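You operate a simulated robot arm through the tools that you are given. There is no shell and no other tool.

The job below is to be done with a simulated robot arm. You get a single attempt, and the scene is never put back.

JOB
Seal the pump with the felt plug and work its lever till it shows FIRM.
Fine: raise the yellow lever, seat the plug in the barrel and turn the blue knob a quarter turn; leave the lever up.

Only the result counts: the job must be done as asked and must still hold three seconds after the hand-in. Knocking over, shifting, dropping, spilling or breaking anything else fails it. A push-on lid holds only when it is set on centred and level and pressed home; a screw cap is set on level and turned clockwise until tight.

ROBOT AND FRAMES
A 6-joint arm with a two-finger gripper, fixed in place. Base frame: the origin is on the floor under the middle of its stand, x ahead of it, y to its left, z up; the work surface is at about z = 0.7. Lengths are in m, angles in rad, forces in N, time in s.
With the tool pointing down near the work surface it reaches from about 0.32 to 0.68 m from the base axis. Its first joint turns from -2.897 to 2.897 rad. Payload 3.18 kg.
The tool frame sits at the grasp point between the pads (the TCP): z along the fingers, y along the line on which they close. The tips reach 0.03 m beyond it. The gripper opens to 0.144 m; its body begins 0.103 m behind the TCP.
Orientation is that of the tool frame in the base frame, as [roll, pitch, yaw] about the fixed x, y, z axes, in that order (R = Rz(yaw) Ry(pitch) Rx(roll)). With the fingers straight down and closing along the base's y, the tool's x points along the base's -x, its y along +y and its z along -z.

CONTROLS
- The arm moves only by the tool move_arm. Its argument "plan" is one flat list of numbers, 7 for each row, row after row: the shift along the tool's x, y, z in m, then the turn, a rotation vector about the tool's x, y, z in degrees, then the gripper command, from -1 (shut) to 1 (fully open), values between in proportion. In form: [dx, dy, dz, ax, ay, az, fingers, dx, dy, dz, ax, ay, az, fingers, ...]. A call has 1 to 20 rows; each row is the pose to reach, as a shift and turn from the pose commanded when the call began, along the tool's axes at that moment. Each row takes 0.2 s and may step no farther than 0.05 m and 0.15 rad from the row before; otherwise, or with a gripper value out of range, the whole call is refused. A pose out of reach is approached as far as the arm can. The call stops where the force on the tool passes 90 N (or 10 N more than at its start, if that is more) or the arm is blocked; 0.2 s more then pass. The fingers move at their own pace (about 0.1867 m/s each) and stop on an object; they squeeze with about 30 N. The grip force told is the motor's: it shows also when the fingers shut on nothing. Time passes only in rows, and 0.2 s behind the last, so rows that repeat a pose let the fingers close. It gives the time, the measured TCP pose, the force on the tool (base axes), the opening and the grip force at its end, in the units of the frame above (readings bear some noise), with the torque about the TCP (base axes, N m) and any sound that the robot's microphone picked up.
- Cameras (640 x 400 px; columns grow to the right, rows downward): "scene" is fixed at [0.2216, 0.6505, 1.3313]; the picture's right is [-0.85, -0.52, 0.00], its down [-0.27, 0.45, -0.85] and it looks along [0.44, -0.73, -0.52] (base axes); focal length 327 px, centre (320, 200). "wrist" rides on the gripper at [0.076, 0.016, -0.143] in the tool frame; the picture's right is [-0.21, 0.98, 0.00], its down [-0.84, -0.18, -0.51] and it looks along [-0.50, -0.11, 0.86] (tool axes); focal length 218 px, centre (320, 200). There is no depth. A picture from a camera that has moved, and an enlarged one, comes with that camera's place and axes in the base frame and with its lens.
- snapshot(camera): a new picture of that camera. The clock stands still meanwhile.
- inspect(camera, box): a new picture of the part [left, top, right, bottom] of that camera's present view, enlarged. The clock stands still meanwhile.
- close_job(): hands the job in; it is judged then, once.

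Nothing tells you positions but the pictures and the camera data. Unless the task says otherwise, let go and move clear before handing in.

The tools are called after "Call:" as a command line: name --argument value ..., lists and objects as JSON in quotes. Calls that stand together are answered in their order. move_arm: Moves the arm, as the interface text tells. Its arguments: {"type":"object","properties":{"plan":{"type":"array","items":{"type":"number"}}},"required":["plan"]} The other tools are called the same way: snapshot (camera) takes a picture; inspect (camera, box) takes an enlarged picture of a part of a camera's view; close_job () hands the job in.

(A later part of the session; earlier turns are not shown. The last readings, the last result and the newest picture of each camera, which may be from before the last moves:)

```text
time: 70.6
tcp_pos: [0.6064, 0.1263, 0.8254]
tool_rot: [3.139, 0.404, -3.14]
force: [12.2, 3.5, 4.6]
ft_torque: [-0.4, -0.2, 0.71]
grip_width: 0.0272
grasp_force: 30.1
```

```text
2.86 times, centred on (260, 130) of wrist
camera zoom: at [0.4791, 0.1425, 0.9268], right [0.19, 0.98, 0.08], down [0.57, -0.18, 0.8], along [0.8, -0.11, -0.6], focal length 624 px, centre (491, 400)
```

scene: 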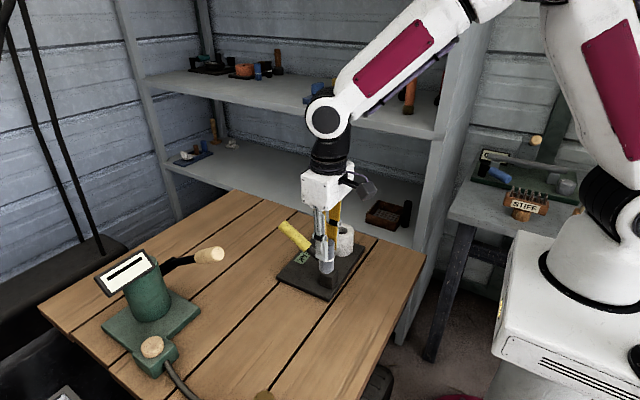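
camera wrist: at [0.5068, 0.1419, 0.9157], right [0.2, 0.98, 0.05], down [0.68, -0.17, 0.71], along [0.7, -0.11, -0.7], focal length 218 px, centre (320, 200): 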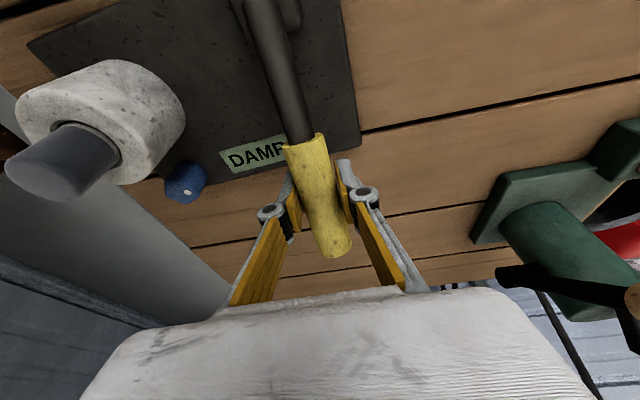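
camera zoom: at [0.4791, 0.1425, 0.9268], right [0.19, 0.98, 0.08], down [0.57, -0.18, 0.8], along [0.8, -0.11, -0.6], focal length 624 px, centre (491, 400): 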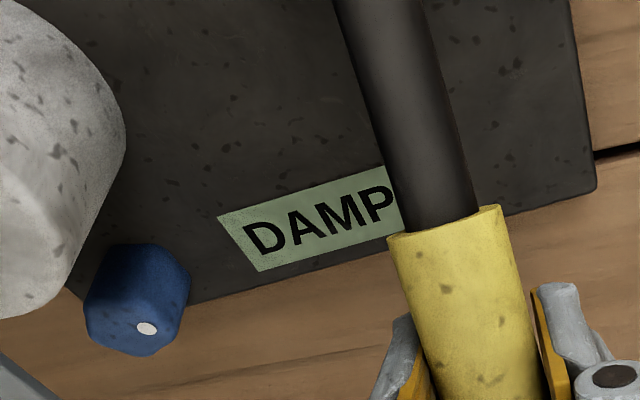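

Base unmoved, no real resistance yet; lever about 28–30°. Another small step up.

Call:
move_arm --plan '[0.0005, 0, -0.004, 0, -2, 0, -1, 0.001, 0, -0.008, 0, -4, 0, -1, 0.001, 0, -0.008, 0, -4, 0, -1]'

Call:
inspect --camera "scene" --box '[250, 205, 370, 315]'

Call:
inspect --camera "wrist" --box '[150, 60, 370, 200]'

```text
time: 71.4
tcp_pos: [0.6004, 0.1261, 0.8308]
tool_rot: [-3.137, 0.466, -3.141]
force: [1.1, 2.6, 0.8]
ft_torque: [-0.46, 0.14, 0.59]
grip_width: 0.0278
grasp_force: 30.0
```

```text
3.64 times, centred on (310, 260) of scene
camera zoom: at [0.2216, 0.6505, 1.3313], right [-0.85, -0.52, 0.0], down [-0.27, 0.45, -0.85], along [0.44, -0.73, -0.52], focal length 1190 px, centre (356, -18)
```

zoom: 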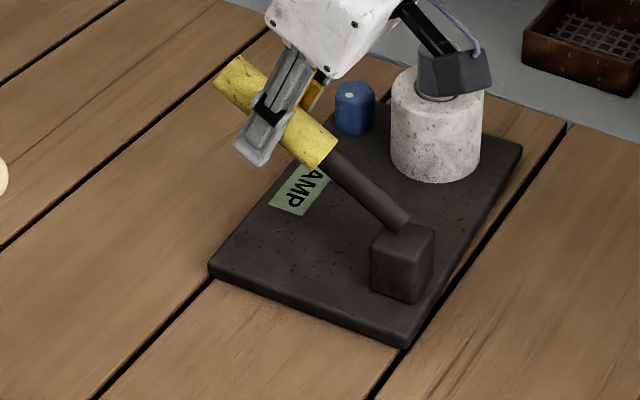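

```text
2.86 times, centred on (260, 130) of wrist
camera zoom: at [0.4672, 0.1419, 0.9231], right [0.19, 0.98, 0.09], down [0.52, -0.18, 0.83], along [0.83, -0.11, -0.55], focal length 624 px, centre (491, 400)
```

zoom: 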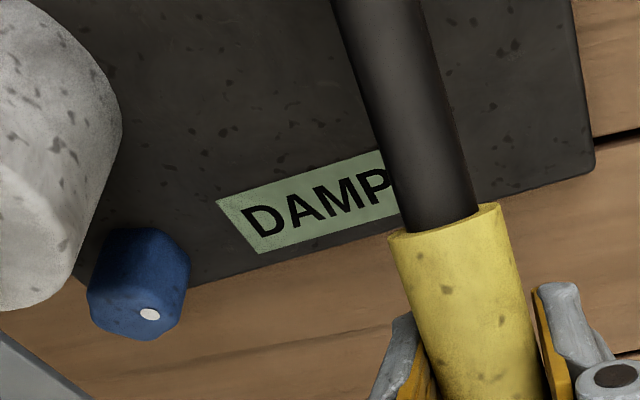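

The lever reached its top stop again (base crept about 3 mm) and the sign is still DAMP. I'll stop forcing the lever: release and withdraw, then do a simple check on the plug to see which condition is missing.

Call:
move_arm --plan '[0, 0, 0, 0, 0, 0, -0.5, 0, 0, 0, 0, 0, 0, -0.2, 0, 0, 0, 0, 0, 0, -0.2, 0, 0, -0.04, 0, 0, 0, -0.2, 0, 0, -0.08, 0, 0, 0, -0.2, 0, 0, -0.12, 0, 0, 0, -0.2, 0.005, 0, -0.13, 0, 7, 0, -0.2, 0.01, 0, -0.13, 0, 14, 0, -0.2, 0.015, 0, -0.13, 0, 21, 0, -0.2, 0.02, 0, -0.13, 0, 26.5, 0, -0.2, 0.02, 0, -0.13, 0, 26.5, 0, -0.2]'

Call:
snapshot --camera "wrist"

Call:
inspect --camera "scene" --box '[250, 205, 370, 315]'

```text
time: 73.8
tcp_pos: [0.5251, 0.1265, 0.9382]
tool_rot: [3.142, 0.008, 3.141]
force: [0.4, -0.3, -0.5]
ft_torque: [0.0, -0.02, -0.01]
grip_width: 0.0579
grasp_force: 0.0
```

```text
taken
camera wrist: at [0.4466, 0.1435, 1.0811], right [0.21, 0.98, 0.0], down [0.84, -0.18, 0.51], along [0.5, -0.11, -0.86], focal length 218 px, centre (320, 200)
```

wrist: 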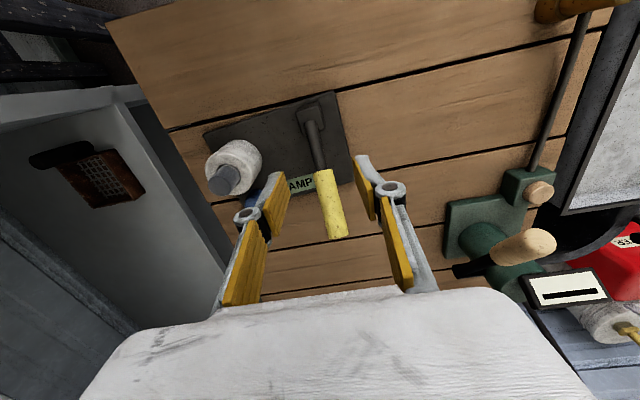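

```text
3.64 times, centred on (310, 260) of scene
camera zoom: at [0.2216, 0.6505, 1.3313], right [-0.85, -0.52, 0.0], down [-0.27, 0.45, -0.85], along [0.44, -0.73, -0.52], focal length 1190 px, centre (356, -18)
```

zoom: 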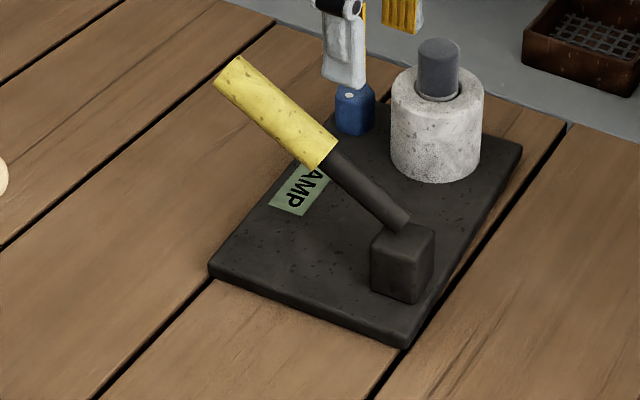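

The lever stays up. Now a close look at the plug in the barrel.

Call:
inspect --camera "scene" --box '[325, 210, 355, 240]'

Call:
inspect --camera "wrist" --box '[195, 130, 275, 210]'

```text
13.33 times, centred on (340, 225) of scene
camera zoom: at [0.2216, 0.6505, 1.3313], right [-0.85, -0.52, 0.0], down [-0.27, 0.45, -0.85], along [0.44, -0.73, -0.52], focal length 4365 px, centre (53, -133)
```

zoom: 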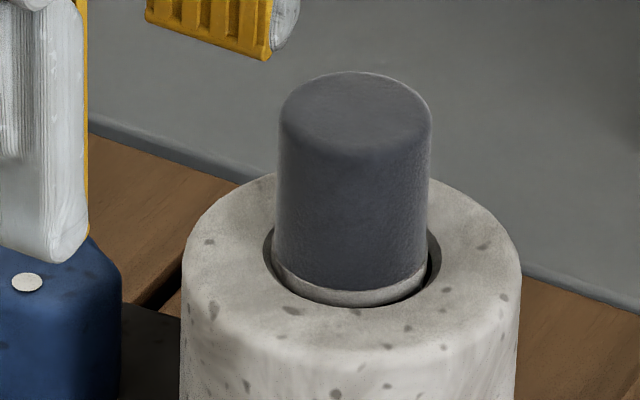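

```text
5.00 times, centred on (235, 170) of wrist
camera zoom: at [0.4466, 0.1435, 1.0811], right [0.21, 0.98, 0.0], down [0.84, -0.18, 0.51], along [0.5, -0.11, -0.86], focal length 1091 px, centre (745, 350)
```

zoom: 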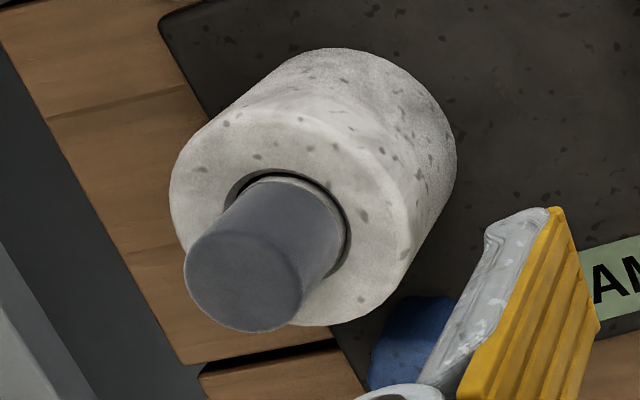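

The ring sits flush with the rim, as if made for that depth. I'll move over the plug and check alignment; then lift it slightly while watching whether the sign reacts, which tells me whether the plug is being counted.

Call:
move_arm --plan '[0, -0.045, 0, 0, 0, 0, -0.2, -0.01, -0.09, 0.005, 0, 0, 0, -0.2, -0.0265, -0.13, 0.01, 0, 0, 0, -0.2, -0.0265, -0.1445, 0.04, 0, 0, 0, -0.2, -0.0265, -0.1445, 0.04, 0, 0, 0, -0.2]'

Call:
snapshot --camera "wrist"

Call:
inspect --camera "wrist" --box '[260, 130, 380, 220]'

```text
time: 75.0
tcp_pos: [0.5516, -0.0201, 0.8978]
tool_rot: [3.141, 0.008, -3.141]
force: [-0.2, -0.9, 0.3]
ft_torque: [0.02, 0.0, 0.01]
grip_width: 0.0574
grasp_force: 0.2
```

```text
taken
camera wrist: at [0.4731, -0.0038, 1.0399], right [0.21, 0.98, 0.0], down [0.84, -0.18, 0.52], along [0.5, -0.11, -0.86], focal length 218 px, centre (320, 200)
```

wrist: 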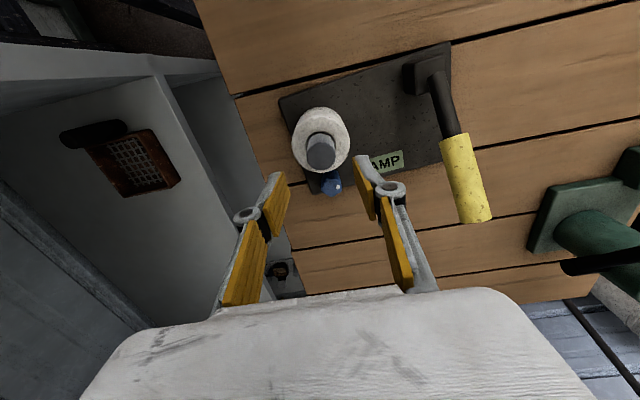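

```text
4.44 times, centred on (320, 175) of wrist
camera zoom: at [0.4731, -0.0038, 1.0399], right [0.21, 0.98, 0.0], down [0.84, -0.18, 0.52], along [0.5, -0.11, -0.86], focal length 970 px, centre (320, 311)
```

zoom: 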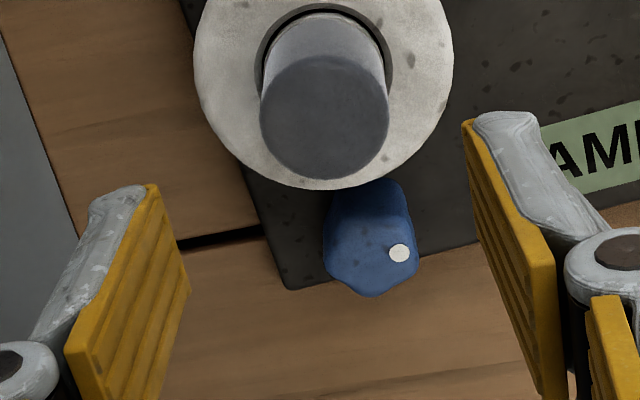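

The view from above shows the plug 2.5 mm ahead of the TCP. I'll correct that, level the tool, descend around the plug's top and grip it.

Call:
move_arm --plan '[-0.0025, 0.0005, 0.03, 0, 0.45, 0, -0.2, -0.0025, 0.0005, 0.06, 0, 0.45, 0, -0.2, -0.0025, 0.0005, 0.083, 0, 0.45, 0, -0.2, -0.0025, 0.0005, 0.083, 0, 0.45, 0, -0.6, -0.0025, 0.0005, 0.083, 0, 0.45, 0, -1, -0.0025, 0.0005, 0.083, 0, 0.45, 0, -1]'

Call:
inspect --camera "wrist" --box '[240, 100, 420, 220]'

```text
time: 76.4
tcp_pos: [0.5556, -0.0164, 0.8151]
tool_rot: [-3.14, 0.002, -3.141]
force: [0.0, 0.1, -0.4]
ft_torque: [-0.03, 0.01, 0.0]
grip_width: 0.0306
grasp_force: 30.2
```

```text
3.33 times, centred on (330, 160) of wrist
camera zoom: at [0.4779, -0.0019, 0.9586], right [0.21, 0.98, 0.0], down [0.84, -0.18, 0.51], along [0.5, -0.11, -0.86], focal length 728 px, centre (287, 333)
```

zoom: 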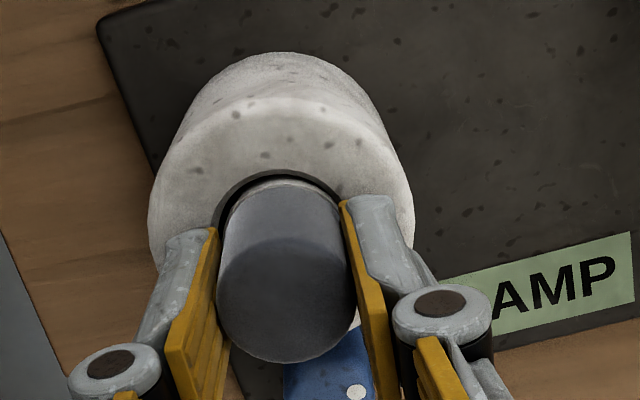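

Gripped with no side load. Lifting the plug just 15 mm (it stays guided in the bore) to watch the sign.

Call:
move_arm --plan '[0, 0, -0.005, 0, 0, 0, -1, 0, 0, -0.01, 0, 0, 0, -1, 0, 0, -0.015, 0, 0, 0, -1, 0, 0, -0.015, 0, 0, 0, -1]'

Call:
inspect --camera "wrist" --box '[240, 100, 420, 220]'

Call:
inspect --camera "scene" --box '[250, 195, 370, 305]'

```text
time: 77.4
tcp_pos: [0.5572, -0.0179, 0.8318]
tool_rot: [3.142, 0.002, -3.142]
force: [0.0, -2.1, -1.1]
ft_torque: [-0.21, 0.01, -0.01]
grip_width: 0.0307
grasp_force: 30.3
```

```text
3.33 times, centred on (330, 160) of wrist
camera zoom: at [0.4788, -0.0014, 0.9742], right [0.21, 0.98, 0.0], down [0.84, -0.18, 0.51], along [0.5, -0.11, -0.86], focal length 728 px, centre (287, 333)
```

zoom: 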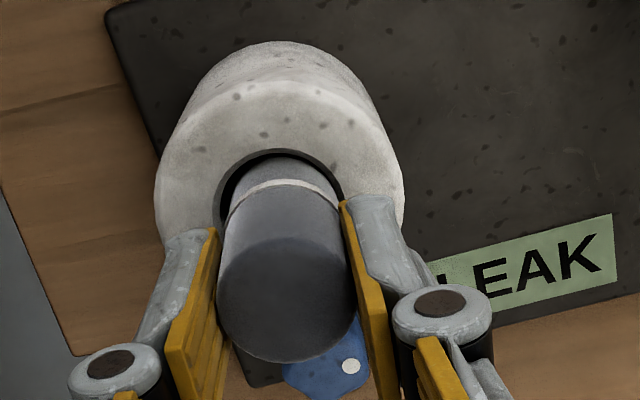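

```text
3.64 times, centred on (310, 250) of scene
camera zoom: at [0.2216, 0.6505, 1.3313], right [-0.85, -0.52, 0.0], down [-0.27, 0.45, -0.85], along [0.44, -0.73, -0.52], focal length 1190 px, centre (356, 18)
```

zoom: 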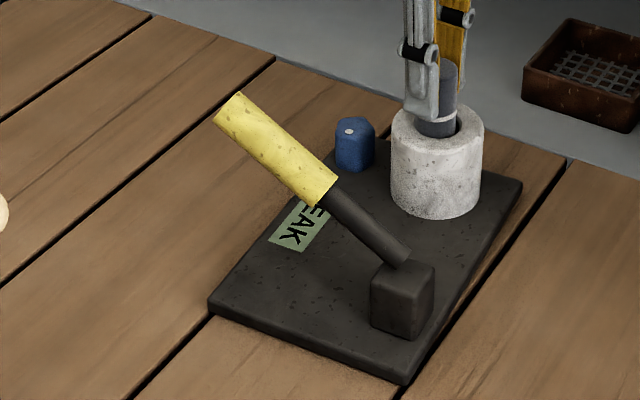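

Very informative: with the plug lifted the sign went back to LEAK, so the plug is counted when seated, and plug + knob give DAMP. The lever (or knob angle) must be what is still short. I'll reseat the plug now.

Call:
move_arm --plan '[0, 0, 0.005, 0, 0, 0, -1, 0, 0, 0.01, 0, 0, 0, -1, 0, 0, 0.015, 0, 0, 0, -1, 0, 0, 0.017, 0, 0, 0, -1, 0, 0, 0.017, 0, 0, 0, -1]'

Call:
inspect --camera "wrist" --box '[240, 100, 420, 220]'

```text
time: 78.6
tcp_pos: [0.556, -0.0161, 0.8149]
tool_rot: [-3.141, 0.002, -3.141]
force: [-2.3, -8.0, 16.1]
ft_torque: [-0.18, 0.16, 0.01]
grip_width: 0.0305
grasp_force: 29.9
```

```text
3.33 times, centred on (330, 160) of wrist
camera zoom: at [0.4785, -0.0014, 0.9574], right [0.21, 0.98, 0.0], down [0.84, -0.18, 0.51], along [0.5, -0.11, -0.86], focal length 728 px, centre (287, 333)
```

zoom: 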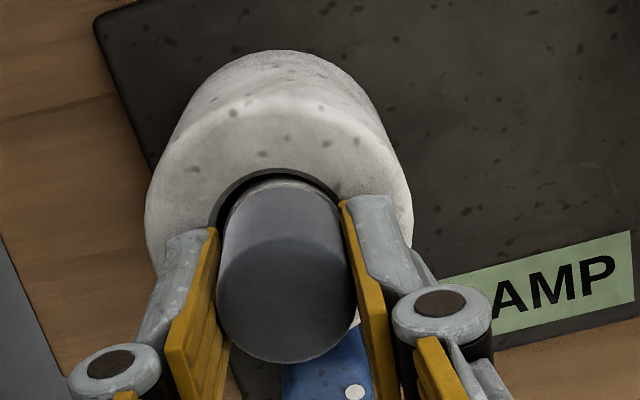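

DAMP returns once the plug is reseated, so the sign is live. I'll release the plug, press it lightly home, then check the knob's angle from above.

Call:
move_arm --plan '[0, 0, -0.0015, 0, 0, 0, -1, 0, 0, -0.0015, 0, 0, 0, -0.5, 0, 0, -0.0015, 0, 0, 0, -0.2, 0, 0, -0.0015, 0, 0, 0, -0.2, 0, 0, -0.03, 0, 0, 0, -0.2, 0, 0, -0.065, 0, 0, 0, -0.2, -0.02, 0.01, -0.075, 0, 0, 0, -0.2, -0.04, 0.01, -0.075, 0, 0, 0, -0.5, -0.055, 0.01, -0.075, 0, 0, 0, -1, -0.055, 0.01, -0.075, 0, 0, 0, -1]'

Call:
snapshot --camera "wrist"

Call:
inspect --camera "wrist" --box '[270, 60, 390, 160]'

Call:
inspect --camera "scene" --box '[250, 195, 370, 305]'

```text
time: 80.8
tcp_pos: [0.6121, -0.0078, 0.8889]
tool_rot: [3.141, 0.001, 3.14]
force: [-1.0, -0.5, 0.4]
ft_torque: [-0.01, 0.0, -0.02]
grip_width: 0.0001
grasp_force: 29.8
```

```text
taken
camera wrist: at [0.534, 0.0089, 1.032], right [0.21, 0.98, 0.0], down [0.84, -0.18, 0.51], along [0.5, -0.11, -0.86], focal length 218 px, centre (320, 200)
```

wrist: 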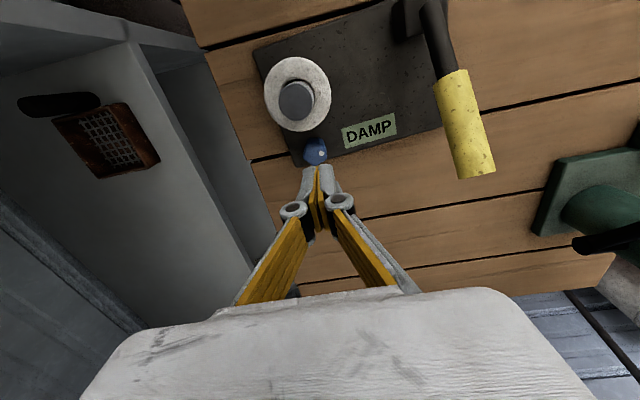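

```text
4.00 times, centred on (330, 110) of wrist
camera zoom: at [0.534, 0.0089, 1.032], right [0.21, 0.98, 0.0], down [0.84, -0.18, 0.51], along [0.5, -0.11, -0.86], focal length 873 px, centre (280, 560)
```

zoom: 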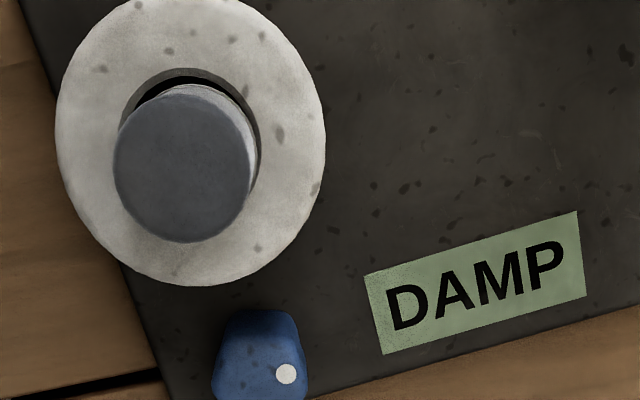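

```text
3.64 times, centred on (310, 250) of scene
camera zoom: at [0.2216, 0.6505, 1.3313], right [-0.85, -0.52, 0.0], down [-0.27, 0.45, -0.85], along [0.44, -0.73, -0.52], focal length 1190 px, centre (356, 18)
```

zoom: 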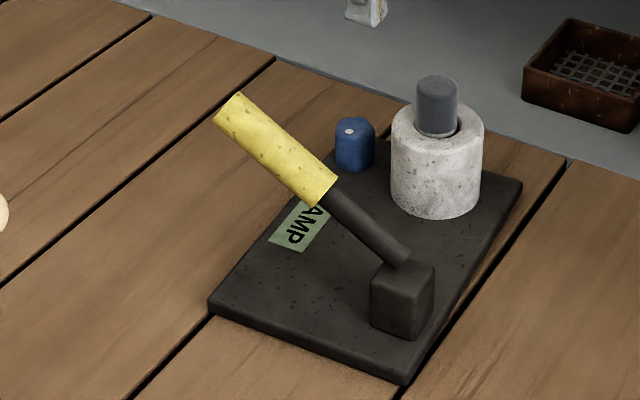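

Call:
inspect --camera "wrist" --box '[290, 125, 345, 170]'

Call:
inspect --camera "wrist" --box '[380, 0, 520, 100]'

Call:
inspect --camera "scene" --box '[335, 250, 375, 295]'

```text
8.89 times, centred on (318, 148) of wrist
camera zoom: at [0.534, 0.0089, 1.032], right [0.21, 0.98, 0.0], down [0.84, -0.18, 0.51], along [0.5, -0.11, -0.86], focal length 1940 px, centre (342, 667)
```

zoom: 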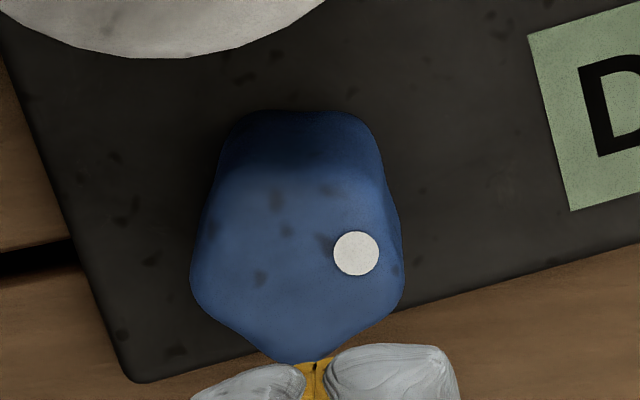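

```text
4.00 times, centred on (450, 50) of wrist
camera zoom: at [0.534, 0.0089, 1.032], right [0.21, 0.98, 0.0], down [0.84, -0.18, 0.51], along [0.5, -0.11, -0.86], focal length 873 px, centre (-200, 800)
```

zoom: 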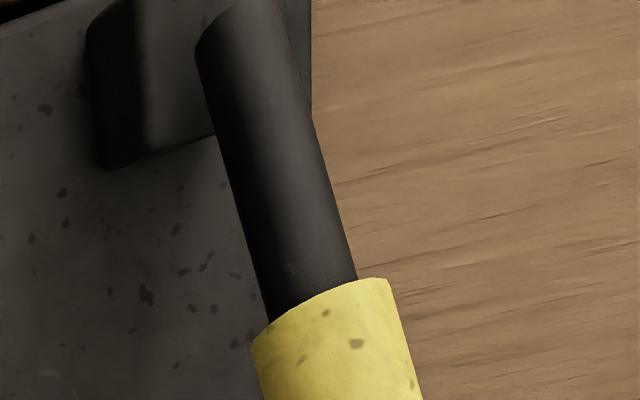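

```text
8.89 times, centred on (355, 272) of scene
camera zoom: at [0.2216, 0.6505, 1.3313], right [-0.85, -0.52, 0.0], down [-0.27, 0.45, -0.85], along [0.44, -0.73, -0.52], focal length 2910 px, centre (9, -444)
```

zoom: 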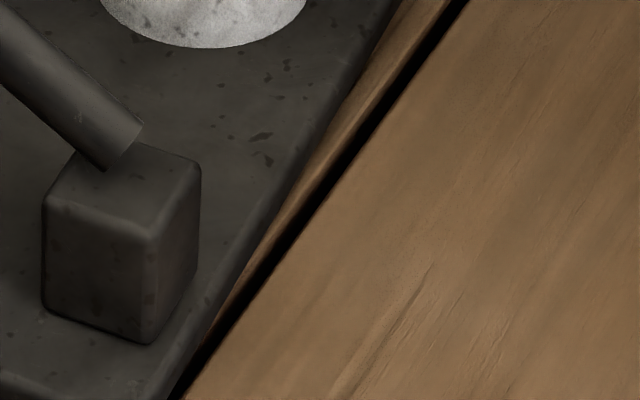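

The knob is indeed at ~90° relative to the plate, and the sign tracks plug and knob live, so the lever still has to be "worked" with the pump sealed. I'll make a proper full down-stroke: first move above the handle with closed fingertips so I only push vertically and don't drag the base.

Call:
move_arm --plan '[0.005, 0.03, -0.03, 0, 0, 0, -1, 0.01, 0.065, -0.035, 0, 0, 0, -1, 0.015, 0.1, -0.035, 0, 0, 0, -1, 0.017, 0.133, -0.03, 0, 0, 0, -1, 0.017, 0.133, 0.0, 0, 0, 0, -1, 0.017, 0.133, 0.015, 0, 0, 0, -1, 0.017, 0.133, 0.015, 0, 0, 0, -1]'

Call:
snapshot --camera "wrist"

Call:
inspect --camera "scene" --box '[250, 195, 370, 305]'

```text
time: 82.4
tcp_pos: [0.5957, 0.1265, 0.8747]
tool_rot: [-3.141, 0.002, -3.142]
force: [0.5, -0.5, 0.1]
ft_torque: [0.01, -0.02, -0.03]
grip_width: 0.0001
grasp_force: 29.6
out of reach, approached as far as the arm can: row 1, 2, 3, 4
```

```text
taken
camera wrist: at [0.5178, 0.1419, 1.0166], right [0.21, 0.98, 0.0], down [0.84, -0.18, 0.51], along [0.5, -0.11, -0.86], focal length 218 px, centre (320, 200)
```

wrist: 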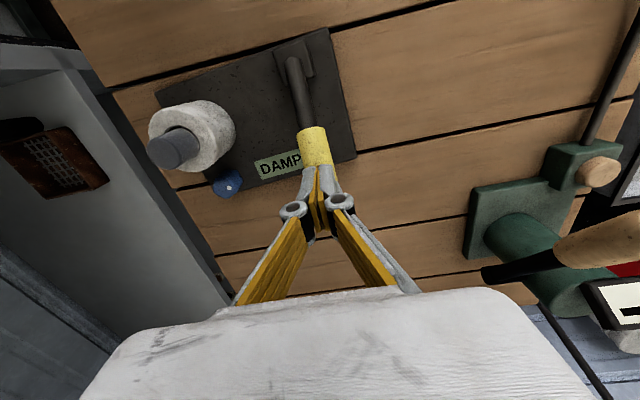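

```text
3.64 times, centred on (310, 250) of scene
camera zoom: at [0.2216, 0.6505, 1.3313], right [-0.85, -0.52, 0.0], down [-0.27, 0.45, -0.85], along [0.44, -0.73, -0.52], focal length 1190 px, centre (356, 18)
```

zoom: 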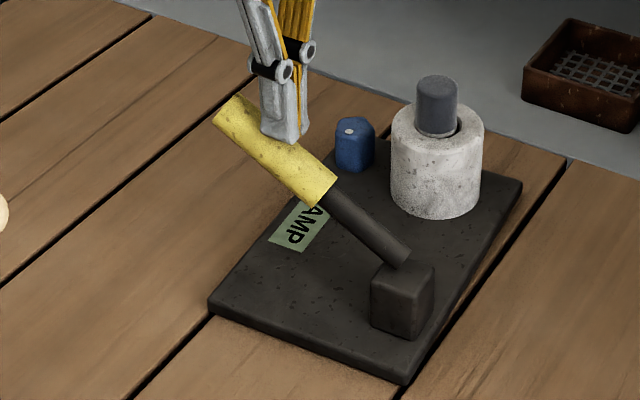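

The fingertips are centred over the handle. Pressing it down gradually.

Call:
move_arm --plan '[0, 0, 0.01, 0, 0, 0, -1, 0, 0, 0.02, 0, 0, 0, -1, 0, 0, 0.03, 0, 0, 0, -1, 0, 0, 0.04, 0, 0, 0, -1, 0, 0, 0.05, 0, 0, 0, -1, 0, 0, 0.057, 0, 0, 0, -1, 0, 0, 0.057, 0, 0, 0, -1]'

Call:
inspect --camera "scene" --box '[250, 195, 370, 305]'

Call:
inspect --camera "wrist" --box '[150, 80, 370, 230]'

```text
time: 84.0
tcp_pos: [0.5948, 0.1256, 0.8167]
tool_rot: [-3.141, 0.0, -3.141]
force: [0.8, 0.2, 0.4]
ft_torque: [-0.01, 0.01, 0.01]
grip_width: 0.0
grasp_force: 30.2
```

```text
3.64 times, centred on (310, 250) of scene
camera zoom: at [0.2216, 0.6505, 1.3313], right [-0.85, -0.52, 0.0], down [-0.27, 0.45, -0.85], along [0.44, -0.73, -0.52], focal length 1190 px, centre (356, 18)
```

zoom: 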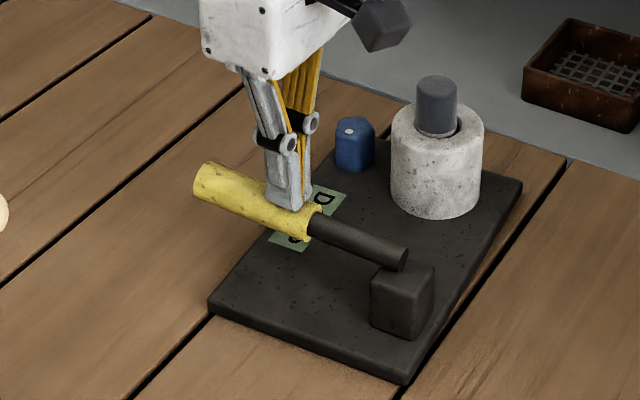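

```text
2.67 times, centred on (260, 155) of wrist
camera zoom: at [0.5163, 0.1426, 0.96], right [0.21, 0.98, 0.0], down [0.84, -0.18, 0.51], along [0.5, -0.11, -0.86], focal length 582 px, centre (480, 320)
```

zoom: 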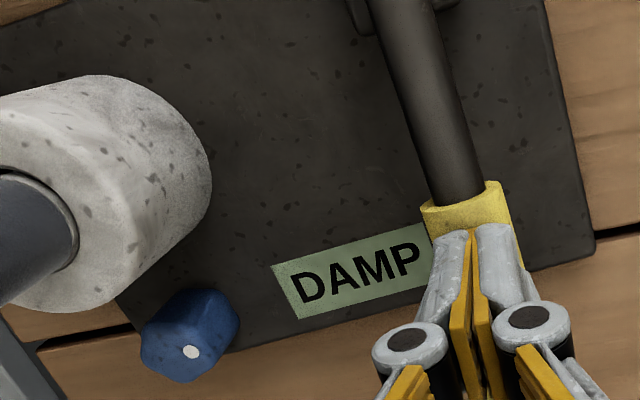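

The lever went down smoothly with the base still. Continuing gently to find its lower stop.

Call:
move_arm --plan '[0, 0, 0.003, 0, 0, 0, -1, 0, 0, 0.006, 0, 0, 0, -1, 0, 0, 0.009, 0, 0, 0, -1, 0, 0, 0.009, 0, 0, 0, -1]'

Call:
inspect --camera "scene" --box '[250, 195, 370, 305]'

Call:
inspect --camera "wrist" --box '[150, 80, 370, 230]'

```text
time: 85.0
tcp_pos: [0.5943, 0.1262, 0.8113]
tool_rot: [3.14, 0.006, 3.141]
force: [-22.7, -0.3, 58.3]
ft_torque: [-0.02, -0.08, 0.04]
grip_width: 0.0058
grasp_force: 30.6
```

```text
3.64 times, centred on (310, 250) of scene
camera zoom: at [0.2216, 0.6505, 1.3313], right [-0.85, -0.52, 0.0], down [-0.27, 0.45, -0.85], along [0.44, -0.73, -0.52], focal length 1190 px, centre (356, 18)
```

zoom: 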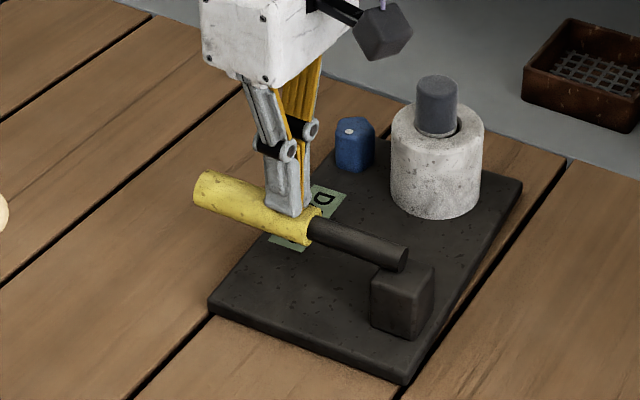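

```text
2.67 times, centred on (260, 155) of wrist
camera zoom: at [0.516, 0.1424, 0.9541], right [0.21, 0.98, 0.0], down [0.84, -0.18, 0.51], along [0.5, -0.1, -0.86], focal length 582 px, centre (480, 320)
```

zoom: 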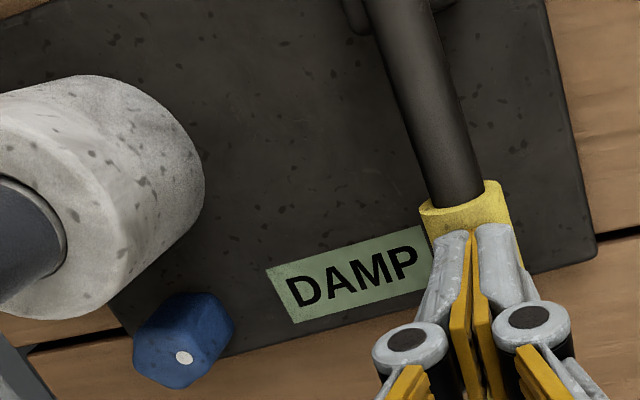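

I found the lower stop (0°, where the lever began); the sign is DAMP there too. Now I'll lift off, open, and grip the handle again for a careful full up-stroke.

Call:
move_arm --plan '[0, 0, -0.008, 0, 0, 0, -1, 0, 0, -0.03, 0, 0, 0, -0.6, 0, 0, -0.06, 0, 0, 0, -0.2, -0.02, 0, -0.06, 0, 0, 0, -0.2, -0.02, 0, -0.06, 0, 0, 0, -0.2]'

Call:
snapshot --camera "wrist"

Call:
inspect --camera "wrist" --box '[260, 80, 380, 220]'

```text
time: 86.2
tcp_pos: [0.6135, 0.1268, 0.8679]
tool_rot: [3.141, -0.001, 3.141]
force: [-0.2, -0.1, 0.1]
ft_torque: [0.02, 0.02, 0.03]
grip_width: 0.0575
grasp_force: 0.1
```

```text
taken
camera wrist: at [0.5364, 0.1431, 1.0109], right [0.21, 0.98, 0.0], down [0.84, -0.18, 0.51], along [0.5, -0.11, -0.86], focal length 218 px, centre (320, 200)
```

wrist: 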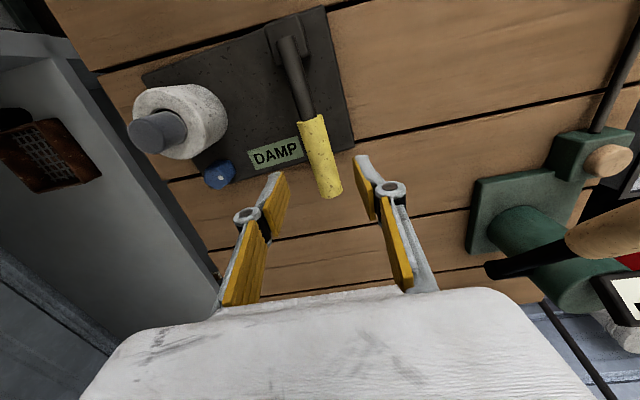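

```text
2.86 times, centred on (320, 150) of wrist
camera zoom: at [0.5364, 0.1431, 1.0109], right [0.21, 0.98, 0.0], down [0.84, -0.18, 0.51], along [0.5, -0.11, -0.86], focal length 624 px, centre (320, 343)
```

zoom: 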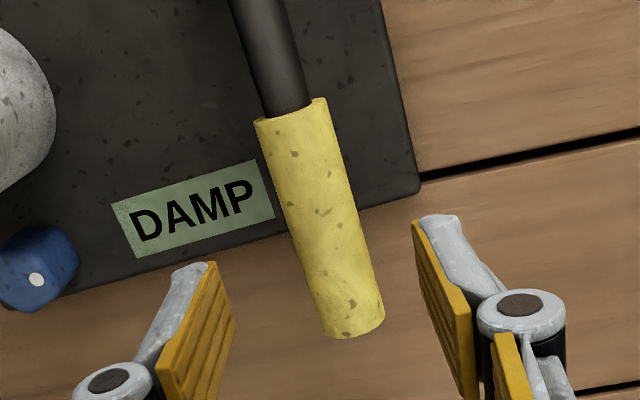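

I notice the lever is yawed about 6° now relative to the gripper, which was twisting the base when I clamped. I'll align the gripper yaw with the lever before gripping.

Call:
move_arm --plan '[0.001, -0.0007, 0.03, 0, 0, -3, -0.2, 0.0015, -0.0013, 0.065, 0, 0, -6, -0.2, 0.0015, -0.0013, 0.1, 0, 0, -6, -0.2, 0.0015, -0.0013, 0.102, 0, 0, -6, -0.2, 0.0015, -0.0013, 0.102, 0, 0, -6, -0.2]'

Call:
inspect --camera "wrist" --box '[240, 80, 400, 230]'

```text
time: 87.4
tcp_pos: [0.6117, 0.1243, 0.766]
tool_rot: [3.14, 0.001, -3.039]
force: [-0.2, 0.1, -0.7]
ft_torque: [0.0, 0.01, 0.03]
grip_width: 0.0576
grasp_force: 0.0
```

```text
2.67 times, centred on (320, 155) of wrist
camera zoom: at [0.5326, 0.1322, 0.9088], right [0.11, 0.99, 0.0], down [0.86, -0.09, 0.51], along [0.51, -0.05, -0.86], focal length 582 px, centre (320, 320)
```

zoom: 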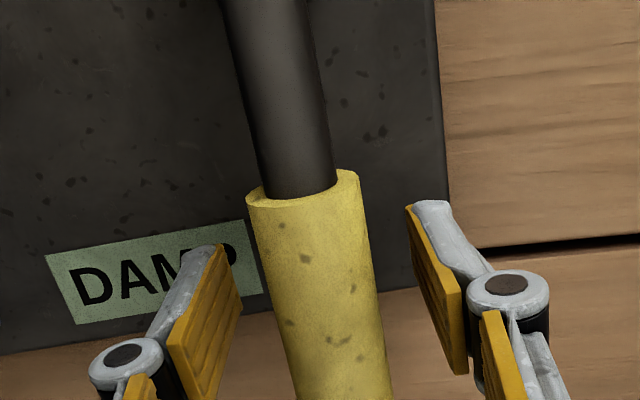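

Call:
move_arm --plan '[0, 0, 0, 0, 0, 0, -0.5, 0, 0, 0, 0, 0, 0, -1, 0, 0, 0, 0, 0, 0, -1]'

```text
time: 88.2
tcp_pos: [0.611, 0.1255, 0.7673]
tool_rot: [3.141, 0.002, -3.037]
force: [-1.8, 19.0, -0.5]
ft_torque: [-0.05, -0.29, -0.82]
grip_width: 0.0261
grasp_force: 30.3
```

Call:
move_arm --plan '[0, 0.001, 0, 0, 0, 1.5, -1, 0, 0.0017, 0, 0, 0, 3, -1, 0, 0.0017, 0, 0, 0, 3, -1]'

```text
time: 89.0
tcp_pos: [0.611, 0.1244, 0.7661]
tool_rot: [3.142, -0.001, -3.091]
force: [-4.7, 10.3, -0.4]
ft_torque: [-0.15, -0.03, 0.88]
grip_width: 0.0261
grasp_force: 30.1
```

Call:
move_arm --plan '[0, 0.0005, 0, 0, 0, -1, -1, 0, 0.0009, 0, 0, 0, -1.5, -1, 0, 0.0009, 0, 0, 0, -1.5, -1]'

```text
time: 89.8
tcp_pos: [0.6116, 0.1262, 0.7665]
tool_rot: [-3.14, 0.0, -3.065]
force: [-4.3, -10.2, 0.5]
ft_torque: [0.05, 0.06, -0.09]
grip_width: 0.0257
grasp_force: 30.0
```

The grip is now twist-free. Raising along the arc in the lever's own plane.

Call:
move_arm --plan '[0.0003, -0.0007, -0.0075, 0, -2.4, 0, -1, 0.0012, -0.0007, -0.0149, 0, -4.8, 0, -1, 0.0025, -0.0007, -0.0223, 0, -7.2, 0, -1, 0.0044, -0.0007, -0.0295, 0, -9.6, 0, -1, 0.0068, -0.0007, -0.0366, 0, -12, 0, -1, 0.0096, -0.0007, -0.0435, 0, -14.4, 0, -1, 0.0096, -0.0007, -0.0435, 0, -14.4, 0, -1]'

Call:
inspect --camera "scene" --box '[250, 195, 370, 305]'

Call:
inspect --camera "wrist" --box '[150, 60, 370, 200]'

```text
time: 91.4
tcp_pos: [0.6024, 0.1253, 0.8096]
tool_rot: [-3.141, 0.254, -3.063]
force: [2.5, -15.0, 0.1]
ft_torque: [0.03, -0.29, 0.14]
grip_width: 0.0258
grasp_force: 30.0
```

```text
3.64 times, centred on (310, 250) of scene
camera zoom: at [0.2216, 0.6505, 1.3313], right [-0.85, -0.52, 0.0], down [-0.27, 0.45, -0.85], along [0.44, -0.73, -0.52], focal length 1190 px, centre (356, 18)
```

zoom: 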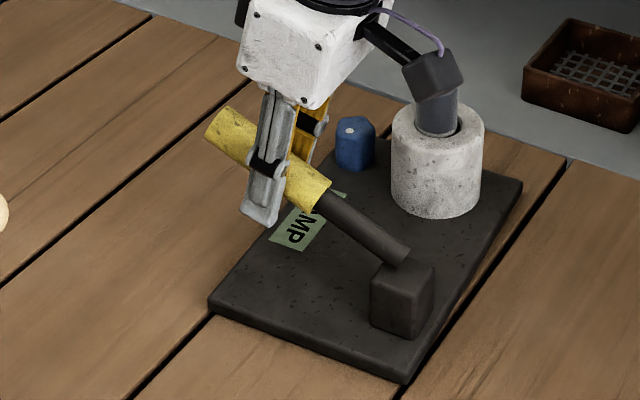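

```text
2.86 times, centred on (260, 130) of wrist
camera zoom: at [0.4906, 0.1323, 0.9293], right [0.12, 0.99, 0.05], down [0.7, -0.13, 0.7], along [0.7, -0.05, -0.71], focal length 624 px, centre (491, 400)
```

zoom: 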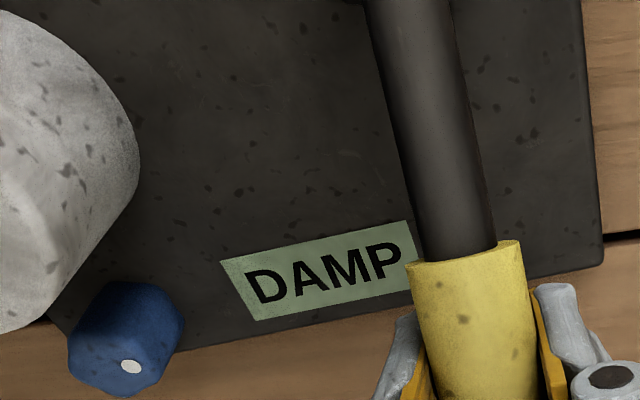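

Base unmoved, sign still DAMP at about 22–24°. Continuing in small increments to the top.

Call:
move_arm --plan '[0.0005, -0.0012, -0.0028, 0, -1.5, 0, -1, 0.0011, -0.0012, -0.0056, 0, -3, 0, -1, 0.0011, -0.0012, -0.0056, 0, -3, 0, -1]'

Call:
inspect --camera "scene" --box '[250, 195, 370, 305]'

Call:
move_arm --plan '[0.0007, 0, -0.0028, 0, -1.5, 0, -1, 0.0014, 0, -0.0056, 0, -3, 0, -1, 0.0014, 0, -0.0056, 0, -3, 0, -1]'

Call:
inspect --camera "scene" --box '[250, 195, 370, 305]'

Call:
inspect --camera "wrist" --box '[150, 60, 370, 200]'

```text
time: 92.2
tcp_pos: [0.5986, 0.1239, 0.8154]
tool_rot: [3.14, 0.305, -3.063]
force: [1.5, -7.3, 0.2]
ft_torque: [0.05, -0.37, 0.09]
grip_width: 0.0259
grasp_force: 30.3
```

```text
3.64 times, centred on (310, 250) of scene
camera zoom: at [0.2216, 0.6505, 1.3313], right [-0.85, -0.52, 0.0], down [-0.27, 0.45, -0.85], along [0.44, -0.73, -0.52], focal length 1190 px, centre (356, 18)
```

zoom: 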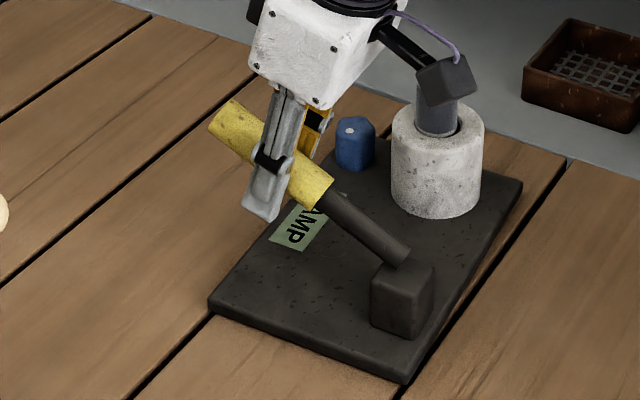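

```text
time: 93.0
tcp_pos: [0.5966, 0.1262, 0.8207]
tool_rot: [3.141, 0.359, -3.065]
force: [6.3, -13.4, 0.0]
ft_torque: [-0.04, -0.11, 0.14]
grip_width: 0.0261
grasp_force: 30.2
```

```text
3.64 times, centred on (310, 250) of scene
camera zoom: at [0.2216, 0.6505, 1.3313], right [-0.85, -0.52, 0.0], down [-0.27, 0.45, -0.85], along [0.44, -0.73, -0.52], focal length 1190 px, centre (356, 18)
```

zoom: 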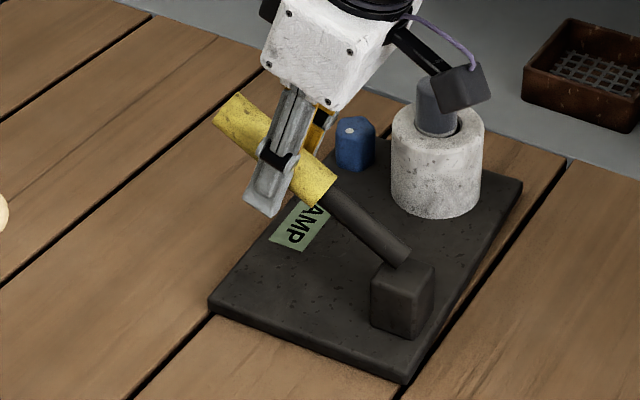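

```text
2.86 times, centred on (260, 130) of wrist
camera zoom: at [0.4737, 0.131, 0.9269], right [0.12, 0.99, 0.07], down [0.62, -0.13, 0.77], along [0.77, -0.05, -0.63], focal length 624 px, centre (491, 400)
```

zoom: 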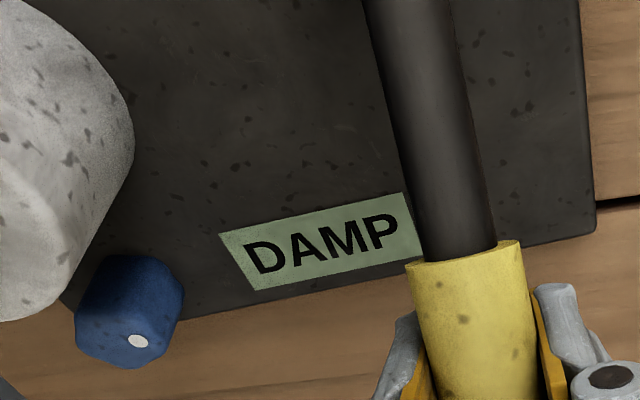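

The lever is back to its former height with the base unmoved and the sign still DAMP. I'll try going just a little higher, aligned this time, to see whether it's truly at its stop.

Call:
move_arm --plan '[0.0006, -0.001, -0.0028, 0, -1.5, 0, -1, 0.0012, -0.001, -0.0056, 0, -3, 0, -1, 0.0012, -0.001, -0.0056, 0, -3, 0, -1]'

Call:
inspect --camera "scene" --box '[250, 195, 370, 305]'

Call:
inspect --camera "wrist" --box '[150, 60, 370, 200]'

```text
time: 93.8
tcp_pos: [0.5943, 0.1239, 0.8228]
tool_rot: [-3.141, 0.407, -3.063]
force: [4.9, 10.6, 0.2]
ft_torque: [-0.19, -0.14, 0.16]
grip_width: 0.0261
grasp_force: 29.5
```

```text
3.64 times, centred on (310, 250) of scene
camera zoom: at [0.2216, 0.6505, 1.3313], right [-0.85, -0.52, 0.0], down [-0.27, 0.45, -0.85], along [0.44, -0.73, -0.52], focal length 1190 px, centre (356, 18)
```

zoom: 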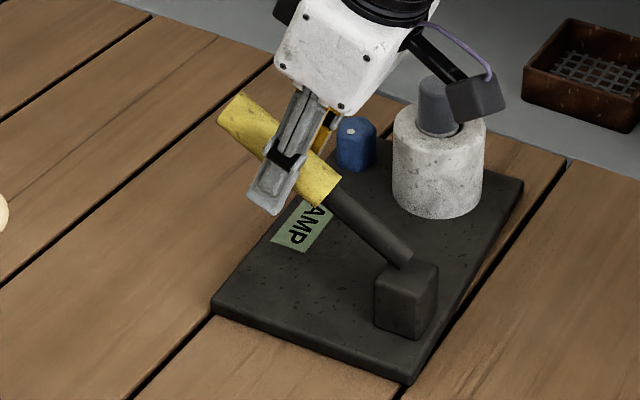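

```text
2.86 times, centred on (260, 130) of wrist
camera zoom: at [0.4648, 0.1301, 0.9235], right [0.11, 0.99, 0.08], down [0.59, -0.13, 0.8], along [0.8, -0.04, -0.6], focal length 624 px, centre (491, 400)
```

zoom: 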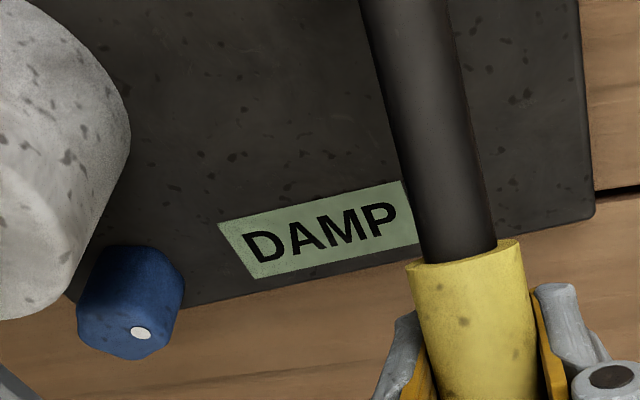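

The base creeps if I push further, so that's a true stop; the lever's range is 0° to about 29°. Since the job says to work the lever until FIRM, I'll make another complete down-and-up stroke within the range, holding the handle, and check the sign.

Call:
move_arm --plan '[-0.001, 0, 0.0091, 0, 2.9, 0, -1, -0.0013, 0, 0.0183, 0, 5.8, 0, -1, -0.0007, 0, 0.0274, 0, 8.6, 0, -1, 0.0006, 0, 0.0364, 0, 11.5, 0, -1, 0.0027, 0, 0.0453, 0, 14.4, 0, -1, 0.0056, 0, 0.0544, 0, 17.4, 0, -1, 0.0056, 0, 0.0544, 0, 17.4, 0, -1]'

Call:
inspect --camera "scene" --box '[250, 195, 370, 305]'

Call:
inspect --camera "wrist" --box '[150, 60, 370, 200]'

```text
time: 95.4
tcp_pos: [0.6102, 0.1242, 0.7738]
tool_rot: [-3.141, 0.107, -3.065]
force: [4.8, -5.6, 4.5]
ft_torque: [-0.01, 0.51, 0.1]
grip_width: 0.0259
grasp_force: 29.7
```

```text
3.64 times, centred on (310, 250) of scene
camera zoom: at [0.2216, 0.6505, 1.3313], right [-0.85, -0.52, 0.0], down [-0.27, 0.45, -0.85], along [0.44, -0.73, -0.52], focal length 1190 px, centre (356, 18)
```

zoom: 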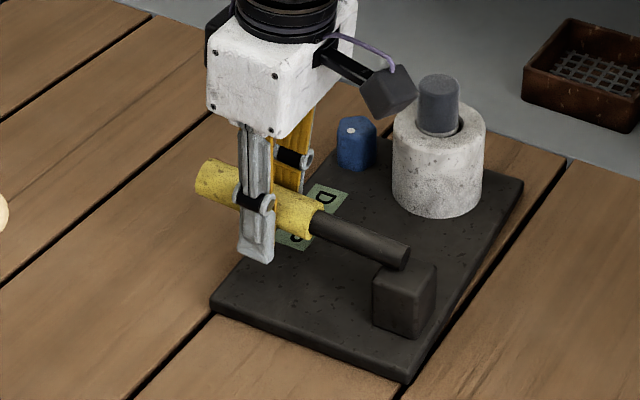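

```text
2.86 times, centred on (260, 130) of wrist
camera zoom: at [0.5176, 0.1335, 0.9067], right [0.13, 0.99, 0.02], down [0.8, -0.12, 0.59], along [0.59, -0.06, -0.8], focal length 624 px, centre (491, 400)
```

zoom: 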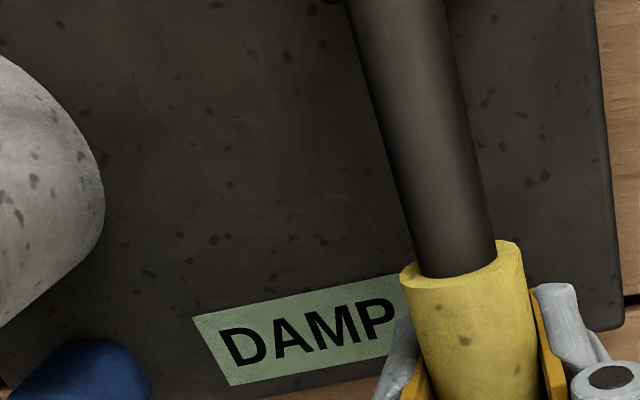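

Call:
move_arm --plan '[-0.0001, 0, -0.0095, 0, -3, 0, -1, 0.0005, 0, -0.0187, 0, -5.9, 0, -1, 0.002, 0, -0.0277, 0, -8.8, 0, -1, 0.0041, 0, -0.0365, 0, -11.6, 0, -1, 0.0071, 0, -0.0452, 0, -14.5, 0, -1, 0.0091, 0, -0.0501, 0, -16, 0, -1, 0.0091, 0, -0.0501, 0, -16, 0, -1]'

Call:
inspect --camera "scene" --box '[250, 195, 370, 305]'

Call:
inspect --camera "wrist" --box '[150, 60, 370, 200]'

```text
time: 97.0
tcp_pos: [0.5951, 0.1228, 0.8203]
tool_rot: [-3.141, 0.383, -3.063]
force: [4.5, -16.2, 0.1]
ft_torque: [0.03, -0.68, 0.15]
grip_width: 0.0259
grasp_force: 29.8
```

```text
3.64 times, centred on (310, 250) of scene
camera zoom: at [0.2216, 0.6505, 1.3313], right [-0.85, -0.52, 0.0], down [-0.27, 0.45, -0.85], along [0.44, -0.73, -0.52], focal length 1190 px, centre (356, 18)
```

zoom: 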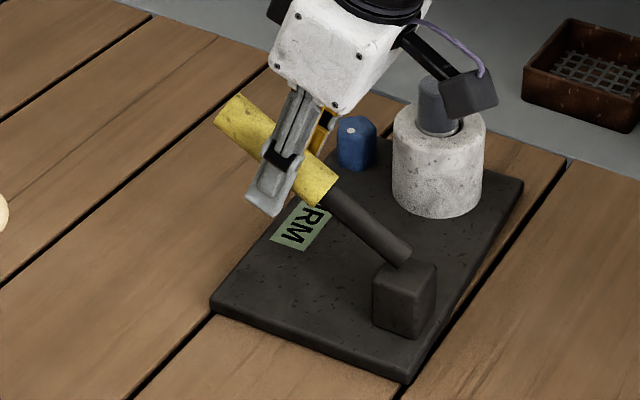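

```text
2.86 times, centred on (260, 130) of wrist
camera zoom: at [0.4692, 0.1298, 0.924], right [0.12, 0.99, 0.08], down [0.6, -0.13, 0.79], along [0.79, -0.05, -0.61], focal length 624 px, centre (491, 400)
```

zoom: 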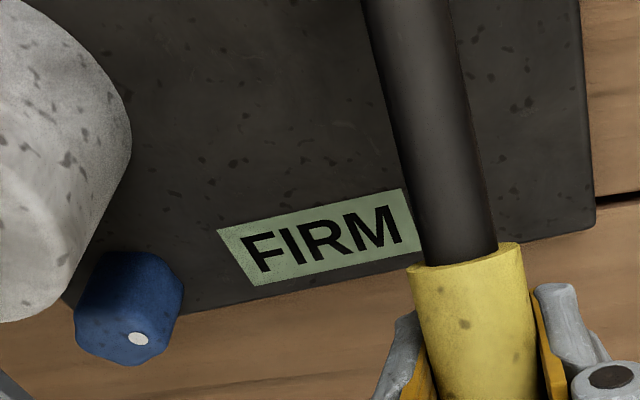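

The sign now shows FIRM. The lever is up; I'll release it gently without moving it, then back straight out along the fingers.

Call:
move_arm --plan '[0, -0.001, 0, 0, 0, 0, -1, 0, -0.001, 0, 0, 0, 0, -0.6, 0, -0.001, 0, 0, 0, 0, -0.3, 0, -0.001, 0, 0, 0, 0, -0.2, 0, -0.001, 0, 0, 0, 0, -0.2]'

Call:
inspect --camera "scene" --box '[250, 195, 370, 305]'

Call:
snapshot --camera "wrist"

```text
time: 98.2
tcp_pos: [0.5961, 0.1234, 0.821]
tool_rot: [-3.141, 0.387, -3.062]
force: [-0.4, 0.5, -0.7]
ft_torque: [0.03, -0.01, -0.01]
grip_width: 0.0576
grasp_force: 0.1
```

```text
3.64 times, centred on (310, 250) of scene
camera zoom: at [0.2216, 0.6505, 1.3313], right [-0.85, -0.52, 0.0], down [-0.27, 0.45, -0.85], along [0.44, -0.73, -0.52], focal length 1190 px, centre (356, 18)
```

zoom: 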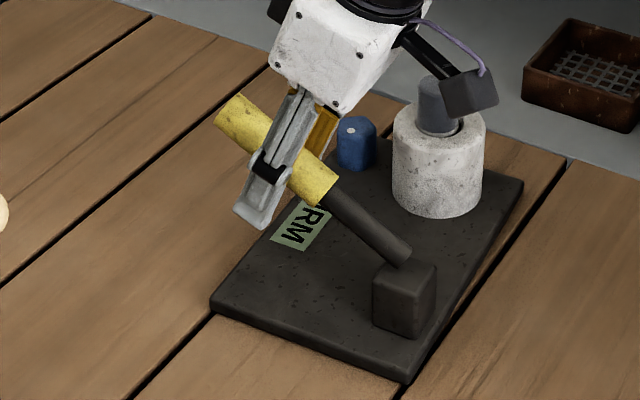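

```text
taken
camera wrist: at [0.4691, 0.1293, 0.9244], right [0.12, 0.99, 0.08], down [0.6, -0.13, 0.79], along [0.79, -0.04, -0.61], focal length 218 px, centre (320, 200)
```

wrist: 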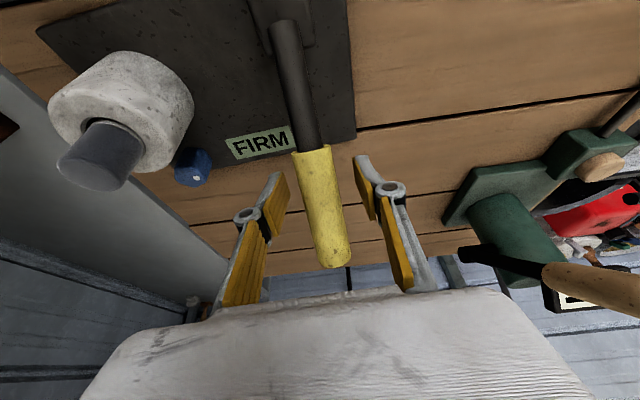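

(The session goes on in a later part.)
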